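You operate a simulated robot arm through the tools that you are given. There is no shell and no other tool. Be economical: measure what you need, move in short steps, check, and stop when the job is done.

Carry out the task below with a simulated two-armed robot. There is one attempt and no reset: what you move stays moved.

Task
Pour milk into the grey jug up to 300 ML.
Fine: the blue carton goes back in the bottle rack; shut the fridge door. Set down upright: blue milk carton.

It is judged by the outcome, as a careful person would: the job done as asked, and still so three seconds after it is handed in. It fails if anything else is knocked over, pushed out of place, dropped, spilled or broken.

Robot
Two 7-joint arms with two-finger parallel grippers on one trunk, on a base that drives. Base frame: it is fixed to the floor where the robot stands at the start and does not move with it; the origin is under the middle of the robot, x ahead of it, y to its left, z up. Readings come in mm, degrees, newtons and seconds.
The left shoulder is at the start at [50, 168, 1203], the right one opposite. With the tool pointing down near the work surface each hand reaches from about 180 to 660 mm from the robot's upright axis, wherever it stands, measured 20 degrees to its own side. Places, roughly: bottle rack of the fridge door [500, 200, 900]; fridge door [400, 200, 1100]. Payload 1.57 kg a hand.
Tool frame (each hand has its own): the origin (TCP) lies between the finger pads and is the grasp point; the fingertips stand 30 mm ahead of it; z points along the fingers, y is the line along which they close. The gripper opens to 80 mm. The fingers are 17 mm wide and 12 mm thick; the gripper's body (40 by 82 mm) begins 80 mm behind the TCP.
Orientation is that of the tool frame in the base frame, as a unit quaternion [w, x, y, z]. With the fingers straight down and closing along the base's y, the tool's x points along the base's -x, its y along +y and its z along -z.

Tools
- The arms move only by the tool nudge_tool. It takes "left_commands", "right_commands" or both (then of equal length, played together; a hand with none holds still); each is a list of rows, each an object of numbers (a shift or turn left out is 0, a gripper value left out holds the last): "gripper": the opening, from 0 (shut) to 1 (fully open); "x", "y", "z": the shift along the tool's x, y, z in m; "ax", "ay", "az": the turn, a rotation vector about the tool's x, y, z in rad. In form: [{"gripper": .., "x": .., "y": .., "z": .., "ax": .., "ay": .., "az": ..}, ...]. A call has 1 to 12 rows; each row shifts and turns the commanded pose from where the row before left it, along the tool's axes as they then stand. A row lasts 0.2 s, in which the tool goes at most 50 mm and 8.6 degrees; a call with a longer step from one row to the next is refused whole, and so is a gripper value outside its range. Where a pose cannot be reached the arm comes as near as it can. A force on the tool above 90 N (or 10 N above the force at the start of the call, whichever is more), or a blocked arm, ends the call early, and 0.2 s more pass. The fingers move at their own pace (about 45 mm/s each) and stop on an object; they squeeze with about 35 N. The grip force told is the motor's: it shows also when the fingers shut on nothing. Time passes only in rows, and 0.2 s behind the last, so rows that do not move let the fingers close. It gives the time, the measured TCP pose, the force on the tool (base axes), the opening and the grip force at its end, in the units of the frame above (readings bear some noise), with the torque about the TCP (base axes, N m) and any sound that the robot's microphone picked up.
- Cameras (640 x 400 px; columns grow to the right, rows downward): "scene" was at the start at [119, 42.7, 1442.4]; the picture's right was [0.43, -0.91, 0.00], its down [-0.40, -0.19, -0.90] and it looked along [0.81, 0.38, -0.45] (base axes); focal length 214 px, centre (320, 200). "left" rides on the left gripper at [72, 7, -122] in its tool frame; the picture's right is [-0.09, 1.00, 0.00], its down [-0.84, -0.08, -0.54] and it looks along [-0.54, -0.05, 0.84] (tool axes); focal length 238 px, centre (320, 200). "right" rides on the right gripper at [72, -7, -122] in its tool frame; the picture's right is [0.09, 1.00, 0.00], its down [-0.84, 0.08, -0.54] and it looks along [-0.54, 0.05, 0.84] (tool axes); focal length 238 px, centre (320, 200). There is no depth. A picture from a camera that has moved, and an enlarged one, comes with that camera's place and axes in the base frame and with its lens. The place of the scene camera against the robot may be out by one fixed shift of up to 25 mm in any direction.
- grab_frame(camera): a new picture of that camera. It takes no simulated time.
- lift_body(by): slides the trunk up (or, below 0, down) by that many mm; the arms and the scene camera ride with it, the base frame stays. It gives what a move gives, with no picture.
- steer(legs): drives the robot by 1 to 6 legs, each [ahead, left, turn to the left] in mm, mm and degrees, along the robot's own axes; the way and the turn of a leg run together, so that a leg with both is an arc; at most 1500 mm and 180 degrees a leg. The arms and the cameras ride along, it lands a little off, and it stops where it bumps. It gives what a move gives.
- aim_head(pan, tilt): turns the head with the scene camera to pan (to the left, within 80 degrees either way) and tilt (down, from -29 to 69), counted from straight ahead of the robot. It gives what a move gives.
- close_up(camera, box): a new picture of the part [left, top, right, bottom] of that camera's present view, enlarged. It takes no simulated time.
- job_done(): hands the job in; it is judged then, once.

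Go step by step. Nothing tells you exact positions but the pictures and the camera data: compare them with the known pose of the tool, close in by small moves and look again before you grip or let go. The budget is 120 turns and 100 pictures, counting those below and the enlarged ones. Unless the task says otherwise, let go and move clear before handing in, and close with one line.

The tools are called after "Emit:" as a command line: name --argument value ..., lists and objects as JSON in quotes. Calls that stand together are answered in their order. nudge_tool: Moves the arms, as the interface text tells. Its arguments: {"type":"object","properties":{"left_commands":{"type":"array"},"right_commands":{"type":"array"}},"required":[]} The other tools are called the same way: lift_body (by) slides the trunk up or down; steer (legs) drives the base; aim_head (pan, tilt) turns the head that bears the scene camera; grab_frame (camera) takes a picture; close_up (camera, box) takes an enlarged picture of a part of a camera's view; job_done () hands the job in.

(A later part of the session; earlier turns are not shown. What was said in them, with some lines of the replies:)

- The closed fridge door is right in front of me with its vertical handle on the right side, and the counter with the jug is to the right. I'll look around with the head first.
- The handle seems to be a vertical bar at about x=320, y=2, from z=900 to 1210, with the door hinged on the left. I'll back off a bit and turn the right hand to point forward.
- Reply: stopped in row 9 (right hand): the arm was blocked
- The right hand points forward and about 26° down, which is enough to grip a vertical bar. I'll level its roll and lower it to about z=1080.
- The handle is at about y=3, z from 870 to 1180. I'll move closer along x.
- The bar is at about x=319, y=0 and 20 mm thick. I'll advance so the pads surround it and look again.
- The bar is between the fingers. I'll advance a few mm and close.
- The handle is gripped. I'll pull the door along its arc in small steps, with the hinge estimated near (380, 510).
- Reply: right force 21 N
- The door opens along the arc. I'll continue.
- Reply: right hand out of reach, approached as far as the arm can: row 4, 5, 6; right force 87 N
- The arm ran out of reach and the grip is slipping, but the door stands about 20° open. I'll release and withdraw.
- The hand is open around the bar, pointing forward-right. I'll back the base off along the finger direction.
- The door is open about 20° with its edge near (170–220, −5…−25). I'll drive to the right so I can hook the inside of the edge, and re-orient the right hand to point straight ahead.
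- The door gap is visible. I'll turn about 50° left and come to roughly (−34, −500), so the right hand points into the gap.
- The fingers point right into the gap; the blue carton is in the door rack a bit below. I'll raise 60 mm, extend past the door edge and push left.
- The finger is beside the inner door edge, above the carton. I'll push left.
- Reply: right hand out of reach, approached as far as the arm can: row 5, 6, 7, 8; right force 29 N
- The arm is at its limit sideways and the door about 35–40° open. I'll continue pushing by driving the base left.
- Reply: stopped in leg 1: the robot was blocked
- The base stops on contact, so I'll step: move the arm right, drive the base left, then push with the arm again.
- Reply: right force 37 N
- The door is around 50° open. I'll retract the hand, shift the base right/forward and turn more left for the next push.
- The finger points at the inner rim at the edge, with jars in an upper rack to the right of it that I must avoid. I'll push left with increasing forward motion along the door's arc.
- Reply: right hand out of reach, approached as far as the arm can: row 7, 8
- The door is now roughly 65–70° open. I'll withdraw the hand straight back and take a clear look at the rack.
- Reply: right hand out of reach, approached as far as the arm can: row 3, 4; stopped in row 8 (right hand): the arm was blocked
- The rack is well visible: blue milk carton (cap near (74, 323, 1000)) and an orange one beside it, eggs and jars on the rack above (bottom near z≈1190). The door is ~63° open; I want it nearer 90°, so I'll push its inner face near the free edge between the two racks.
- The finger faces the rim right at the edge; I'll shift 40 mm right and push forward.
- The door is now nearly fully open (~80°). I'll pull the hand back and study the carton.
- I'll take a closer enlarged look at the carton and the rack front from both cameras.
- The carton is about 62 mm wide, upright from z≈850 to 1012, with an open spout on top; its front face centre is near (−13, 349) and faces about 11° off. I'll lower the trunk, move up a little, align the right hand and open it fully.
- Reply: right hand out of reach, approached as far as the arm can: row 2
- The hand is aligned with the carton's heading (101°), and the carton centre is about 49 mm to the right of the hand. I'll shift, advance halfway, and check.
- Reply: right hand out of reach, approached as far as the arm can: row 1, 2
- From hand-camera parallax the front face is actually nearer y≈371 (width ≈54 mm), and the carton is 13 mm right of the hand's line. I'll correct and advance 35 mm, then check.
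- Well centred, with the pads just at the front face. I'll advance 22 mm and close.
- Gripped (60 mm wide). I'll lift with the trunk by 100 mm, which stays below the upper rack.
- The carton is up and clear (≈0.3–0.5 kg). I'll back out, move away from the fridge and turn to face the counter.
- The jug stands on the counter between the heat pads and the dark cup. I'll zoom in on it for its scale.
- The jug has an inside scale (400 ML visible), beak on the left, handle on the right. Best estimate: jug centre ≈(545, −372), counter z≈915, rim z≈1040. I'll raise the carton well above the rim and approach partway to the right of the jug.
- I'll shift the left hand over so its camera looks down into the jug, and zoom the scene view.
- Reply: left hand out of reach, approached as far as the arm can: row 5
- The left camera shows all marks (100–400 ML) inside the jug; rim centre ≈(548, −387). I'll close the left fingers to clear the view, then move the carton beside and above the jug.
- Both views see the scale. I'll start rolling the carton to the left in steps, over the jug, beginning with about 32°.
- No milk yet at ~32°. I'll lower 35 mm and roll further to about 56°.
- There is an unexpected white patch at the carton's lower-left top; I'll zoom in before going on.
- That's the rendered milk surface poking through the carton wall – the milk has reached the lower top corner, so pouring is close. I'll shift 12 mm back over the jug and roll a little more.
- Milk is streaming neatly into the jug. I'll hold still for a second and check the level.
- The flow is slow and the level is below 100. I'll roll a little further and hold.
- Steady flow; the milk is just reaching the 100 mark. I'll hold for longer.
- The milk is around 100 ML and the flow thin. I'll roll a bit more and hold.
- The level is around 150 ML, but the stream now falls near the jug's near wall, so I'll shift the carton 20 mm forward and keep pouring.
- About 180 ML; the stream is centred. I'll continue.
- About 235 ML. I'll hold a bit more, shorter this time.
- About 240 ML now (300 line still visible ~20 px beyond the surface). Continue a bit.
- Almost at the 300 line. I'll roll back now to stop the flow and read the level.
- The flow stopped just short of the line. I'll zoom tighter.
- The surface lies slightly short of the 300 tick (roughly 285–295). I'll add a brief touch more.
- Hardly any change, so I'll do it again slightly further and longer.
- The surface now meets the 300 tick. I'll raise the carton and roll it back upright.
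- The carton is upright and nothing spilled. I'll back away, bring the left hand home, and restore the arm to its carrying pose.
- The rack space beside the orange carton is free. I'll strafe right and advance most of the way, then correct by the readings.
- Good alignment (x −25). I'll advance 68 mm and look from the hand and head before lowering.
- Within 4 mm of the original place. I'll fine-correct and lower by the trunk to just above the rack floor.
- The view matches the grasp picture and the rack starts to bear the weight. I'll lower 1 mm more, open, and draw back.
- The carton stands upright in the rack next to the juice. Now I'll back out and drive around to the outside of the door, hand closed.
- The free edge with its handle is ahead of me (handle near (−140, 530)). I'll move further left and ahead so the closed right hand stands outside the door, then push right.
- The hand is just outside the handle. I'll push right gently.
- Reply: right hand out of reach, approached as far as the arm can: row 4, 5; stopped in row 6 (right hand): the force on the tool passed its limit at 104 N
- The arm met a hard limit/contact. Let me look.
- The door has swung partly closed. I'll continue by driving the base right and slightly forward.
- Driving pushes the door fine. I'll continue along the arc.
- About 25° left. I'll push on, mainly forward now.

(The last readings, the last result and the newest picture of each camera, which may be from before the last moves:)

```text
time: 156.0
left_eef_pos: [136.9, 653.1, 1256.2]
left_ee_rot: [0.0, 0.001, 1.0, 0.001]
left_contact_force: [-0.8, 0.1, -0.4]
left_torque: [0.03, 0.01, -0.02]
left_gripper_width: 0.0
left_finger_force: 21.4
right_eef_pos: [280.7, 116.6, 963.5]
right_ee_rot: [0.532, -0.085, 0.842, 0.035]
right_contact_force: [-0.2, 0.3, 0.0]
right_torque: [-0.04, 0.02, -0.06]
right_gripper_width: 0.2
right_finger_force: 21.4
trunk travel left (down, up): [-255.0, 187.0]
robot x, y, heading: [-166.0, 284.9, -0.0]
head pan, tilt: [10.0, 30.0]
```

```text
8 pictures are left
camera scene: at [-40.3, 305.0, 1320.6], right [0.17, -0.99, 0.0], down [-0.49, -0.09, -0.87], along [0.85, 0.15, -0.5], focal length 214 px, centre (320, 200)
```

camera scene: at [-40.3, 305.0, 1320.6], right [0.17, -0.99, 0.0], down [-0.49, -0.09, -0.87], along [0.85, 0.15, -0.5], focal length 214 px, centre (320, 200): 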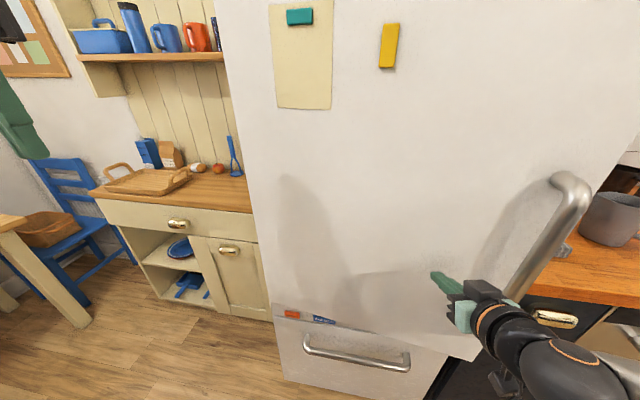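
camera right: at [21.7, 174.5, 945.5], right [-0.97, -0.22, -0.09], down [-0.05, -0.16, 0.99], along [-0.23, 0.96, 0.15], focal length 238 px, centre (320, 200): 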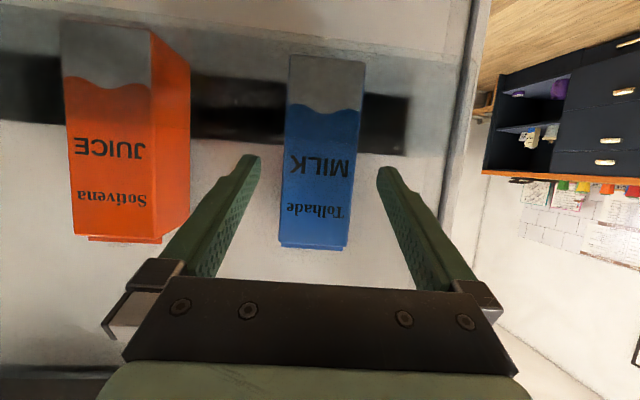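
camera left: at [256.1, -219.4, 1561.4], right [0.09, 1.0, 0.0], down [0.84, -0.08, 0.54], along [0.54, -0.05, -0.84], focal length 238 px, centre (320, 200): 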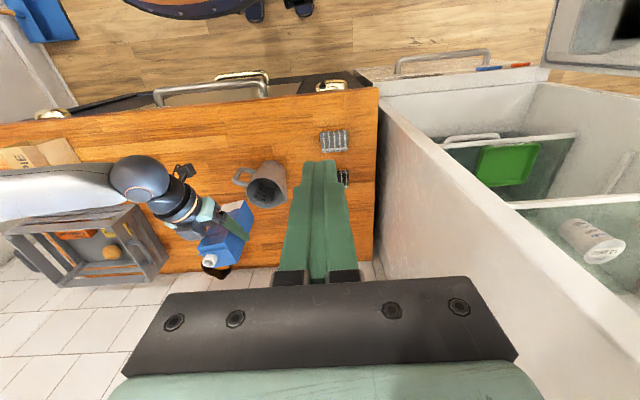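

Only a few degrees remain. I'll finish with gentle forward arm pushes.

Emit:
nudge_tool --right_commands '[{"x": -0.0042, "z": 0.0091}, {"x": -0.0042, "z": 0.0091}, {"x": -0.0042, "z": 0.0091}, {"x": -0.0042, "z": 0.0091}, {"x": -0.0042, "z": 0.0091}, {"x": -0.0042, "z": 0.0091}, {}]'

Emit:
grab_frame --camera "scene"

```text
time: 157.6
left_eef_pos: [134.8, 652.8, 1255.5]
left_ee_rot: [0.0, 0.001, 1.0, 0.001]
left_contact_force: [-1.3, -0.2, -0.8]
left_torque: [-0.01, 0.03, 0.01]
left_gripper_width: 0.0
left_finger_force: 20.9
right_eef_pos: [340.1, 126.1, 962.4]
right_ee_rot: [0.532, -0.086, 0.842, 0.036]
right_contact_force: [-0.4, -0.1, 0.0]
right_torque: [0.01, -0.03, 0.03]
right_gripper_width: 0.1
right_finger_force: 21.2
trunk travel left (down, up): [-255.0, 187.0]
robot x, y, heading: [-164.1, 286.0, -0.0]
head pan, tilt: [10.0, 30.0]
```

```text
7 pictures are left
camera scene: at [-41.0, 305.1, 1320.7], right [0.17, -0.99, 0.0], down [-0.49, -0.09, -0.87], along [0.85, 0.15, -0.5], focal length 214 px, centre (320, 200)
```

scene: 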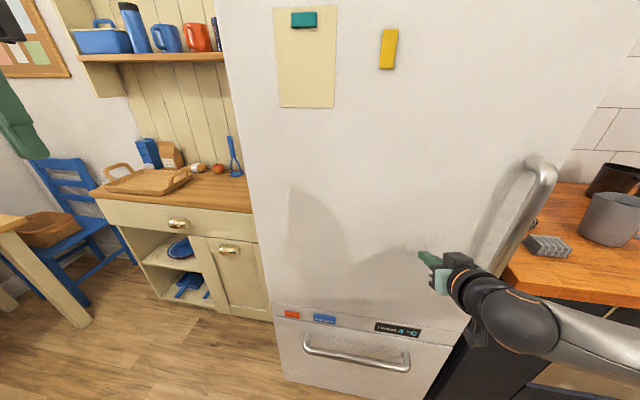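

Looks nearly shut but with no contact force yet; I'll push a little further until it resists.

Emit:
nudge_tool --right_commands '[{"x": -0.0025, "z": 0.0055}, {"x": -0.0025, "z": 0.0055}, {"x": -0.0025, "z": 0.0055}, {"x": -0.0025, "z": 0.0055}, {"x": -0.0025, "z": 0.0055}, {}]'

```text
time: 158.5
left_eef_pos: [128.9, 651.7, 1258.2]
left_ee_rot: [0.004, 0.003, 1.0, 0.0]
left_contact_force: [0.6, -0.7, -0.7]
left_torque: [-0.03, -0.04, 0.01]
left_gripper_width: 0.0
left_finger_force: 21.4
right_eef_pos: [347.1, 128.0, 961.5]
right_ee_rot: [0.527, -0.087, 0.845, 0.037]
right_contact_force: [-44.0, -13.9, 16.2]
right_torque: [-0.17, -0.24, -0.62]
right_gripper_width: 0.0
right_finger_force: 21.6
trunk travel left (down, up): [-255.0, 187.0]
robot x, y, heading: [-169.4, 286.9, -0.3]
head pan, tilt: [10.0, 30.0]
stopped in row 4 (right hand): the force on the tool passed its limit at 96 N (the readings are from after the stop); the commanded pose is now the measured one
```

Firm resistance now, so the door is against its frame. I'll withdraw the hand and back away, then check door and jug.

Emit:
nudge_tool --right_commands '[{"x": 0.0083, "z": -0.0182}, {"x": 0.0083, "z": -0.0182}, {"x": 0.0083, "z": -0.0182}, {}]'

Emit:
steer --legs '[[-250, 0, 0], [0, -500, 0]]'

Emit:
aim_head --pan 15 --tilt 25

Emit:
grab_frame --camera "scene"

```text
time: 159.5
left_eef_pos: [136.3, 653.0, 1255.7]
left_ee_rot: [0.001, 0.002, 1.0, 0.0]
left_contact_force: [0.5, 0.3, 0.8]
left_torque: [-0.02, -0.01, -0.01]
left_gripper_width: 0.0
left_finger_force: 21.1
right_eef_pos: [294.2, 118.0, 957.6]
right_ee_rot: [0.525, -0.086, 0.846, 0.036]
right_contact_force: [0.4, 0.2, 0.0]
right_torque: [-0.01, 0.03, -0.04]
right_gripper_width: 0.0
right_finger_force: 20.5
trunk travel left (down, up): [-255.0, 187.0]
robot x, y, heading: [-166.8, 286.4, -0.3]
head pan, tilt: [10.0, 30.0]
```

```text
time: 165.8
left_eef_pos: [-114.6, 162.4, 1255.2]
left_ee_rot: [0.001, -0.003, 1.0, 0.001]
left_contact_force: [-1.3, 0.6, 0.0]
left_torque: [0.02, 0.01, -0.02]
left_gripper_width: 0.0
left_finger_force: 21.3
right_eef_pos: [50.6, -368.8, 959.2]
right_ee_rot: [0.525, -0.09, 0.846, 0.038]
right_contact_force: [0.8, 0.4, -0.9]
right_torque: [-0.03, 0.02, 0.01]
right_gripper_width: 0.0
right_finger_force: 21.2
trunk travel left (down, up): [-255.0, 187.0]
robot x, y, heading: [-411.9, -206.5, 0.4]
head pan, tilt: [10.0, 30.0]
```

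```text
time: 166.4
left_eef_pos: [-115.4, 161.8, 1255.1]
left_ee_rot: [0.002, -0.004, 1.0, -0.001]
left_contact_force: [0.6, -0.4, 0.1]
left_torque: [0.01, -0.02, 0.03]
left_gripper_width: 0.0
left_finger_force: 21.4
right_eef_pos: [51.2, -369.1, 957.5]
right_ee_rot: [0.525, -0.09, 0.845, 0.039]
right_contact_force: [0.3, 0.3, -0.4]
right_torque: [0.01, -0.03, -0.01]
right_gripper_width: 0.0
right_finger_force: 21.1
trunk travel left (down, up): [-255.0, 187.0]
robot x, y, heading: [-412.4, -209.0, 0.1]
head pan, tilt: [15.0, 25.0]
```

```text
6 pictures are left
camera scene: at [-288.3, -179.5, 1328.6], right [0.27, -0.96, 0.0], down [-0.41, -0.11, -0.91], along [0.87, 0.24, -0.42], focal length 214 px, centre (320, 200)
```

scene: 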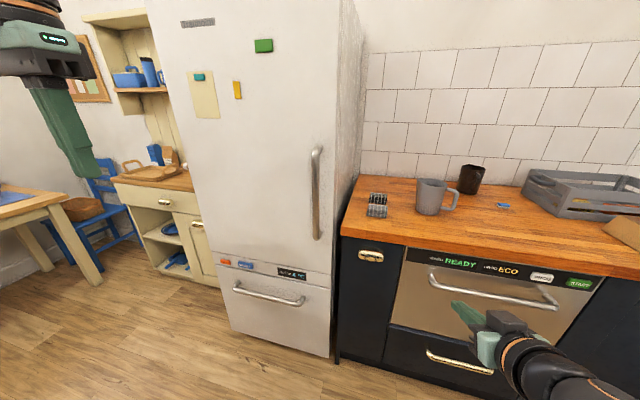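

Emit:
close_up --camera "scene" --box '[290, 0, 380, 350]'

Emit:
close_up --camera "scene" --box '[340, 140, 520, 250]'

```text
1.14 times, centred on (335, 175) of scene
camera zoom: at [-288.3, -179.5, 1328.6], right [0.27, -0.96, 0.0], down [-0.41, -0.11, -0.91], along [0.87, 0.24, -0.42], focal length 245 px, centre (303, 229)
```

zoom: 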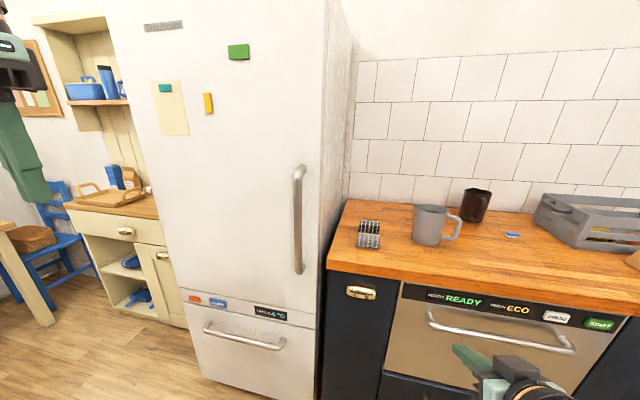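

```text
3.56 times, centred on (430, 195) of scene
camera zoom: at [-288.3, -179.5, 1328.6], right [0.27, -0.96, 0.0], down [-0.41, -0.11, -0.91], along [0.87, 0.24, -0.42], focal length 763 px, centre (-71, 218)
```

zoom: 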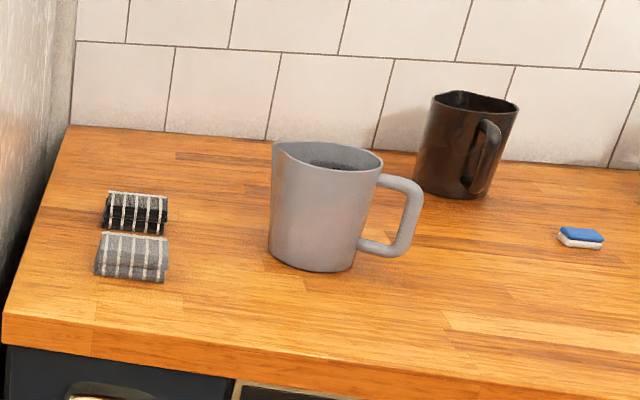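

The door is shut flush with the drawer front below it. The jug stands undisturbed with its milk, nothing is spilled, and both hands are clear.

Emit:
job_done

```text
The job is handed in.
```

I poured milk into the grey jug until it met the 300 ML mark, as near as I could read it from the camera (within about 10 ML). The blue carton is back upright in the bottle rack, the fridge door is shut, and nothing was knocked over or spilled that I could see.
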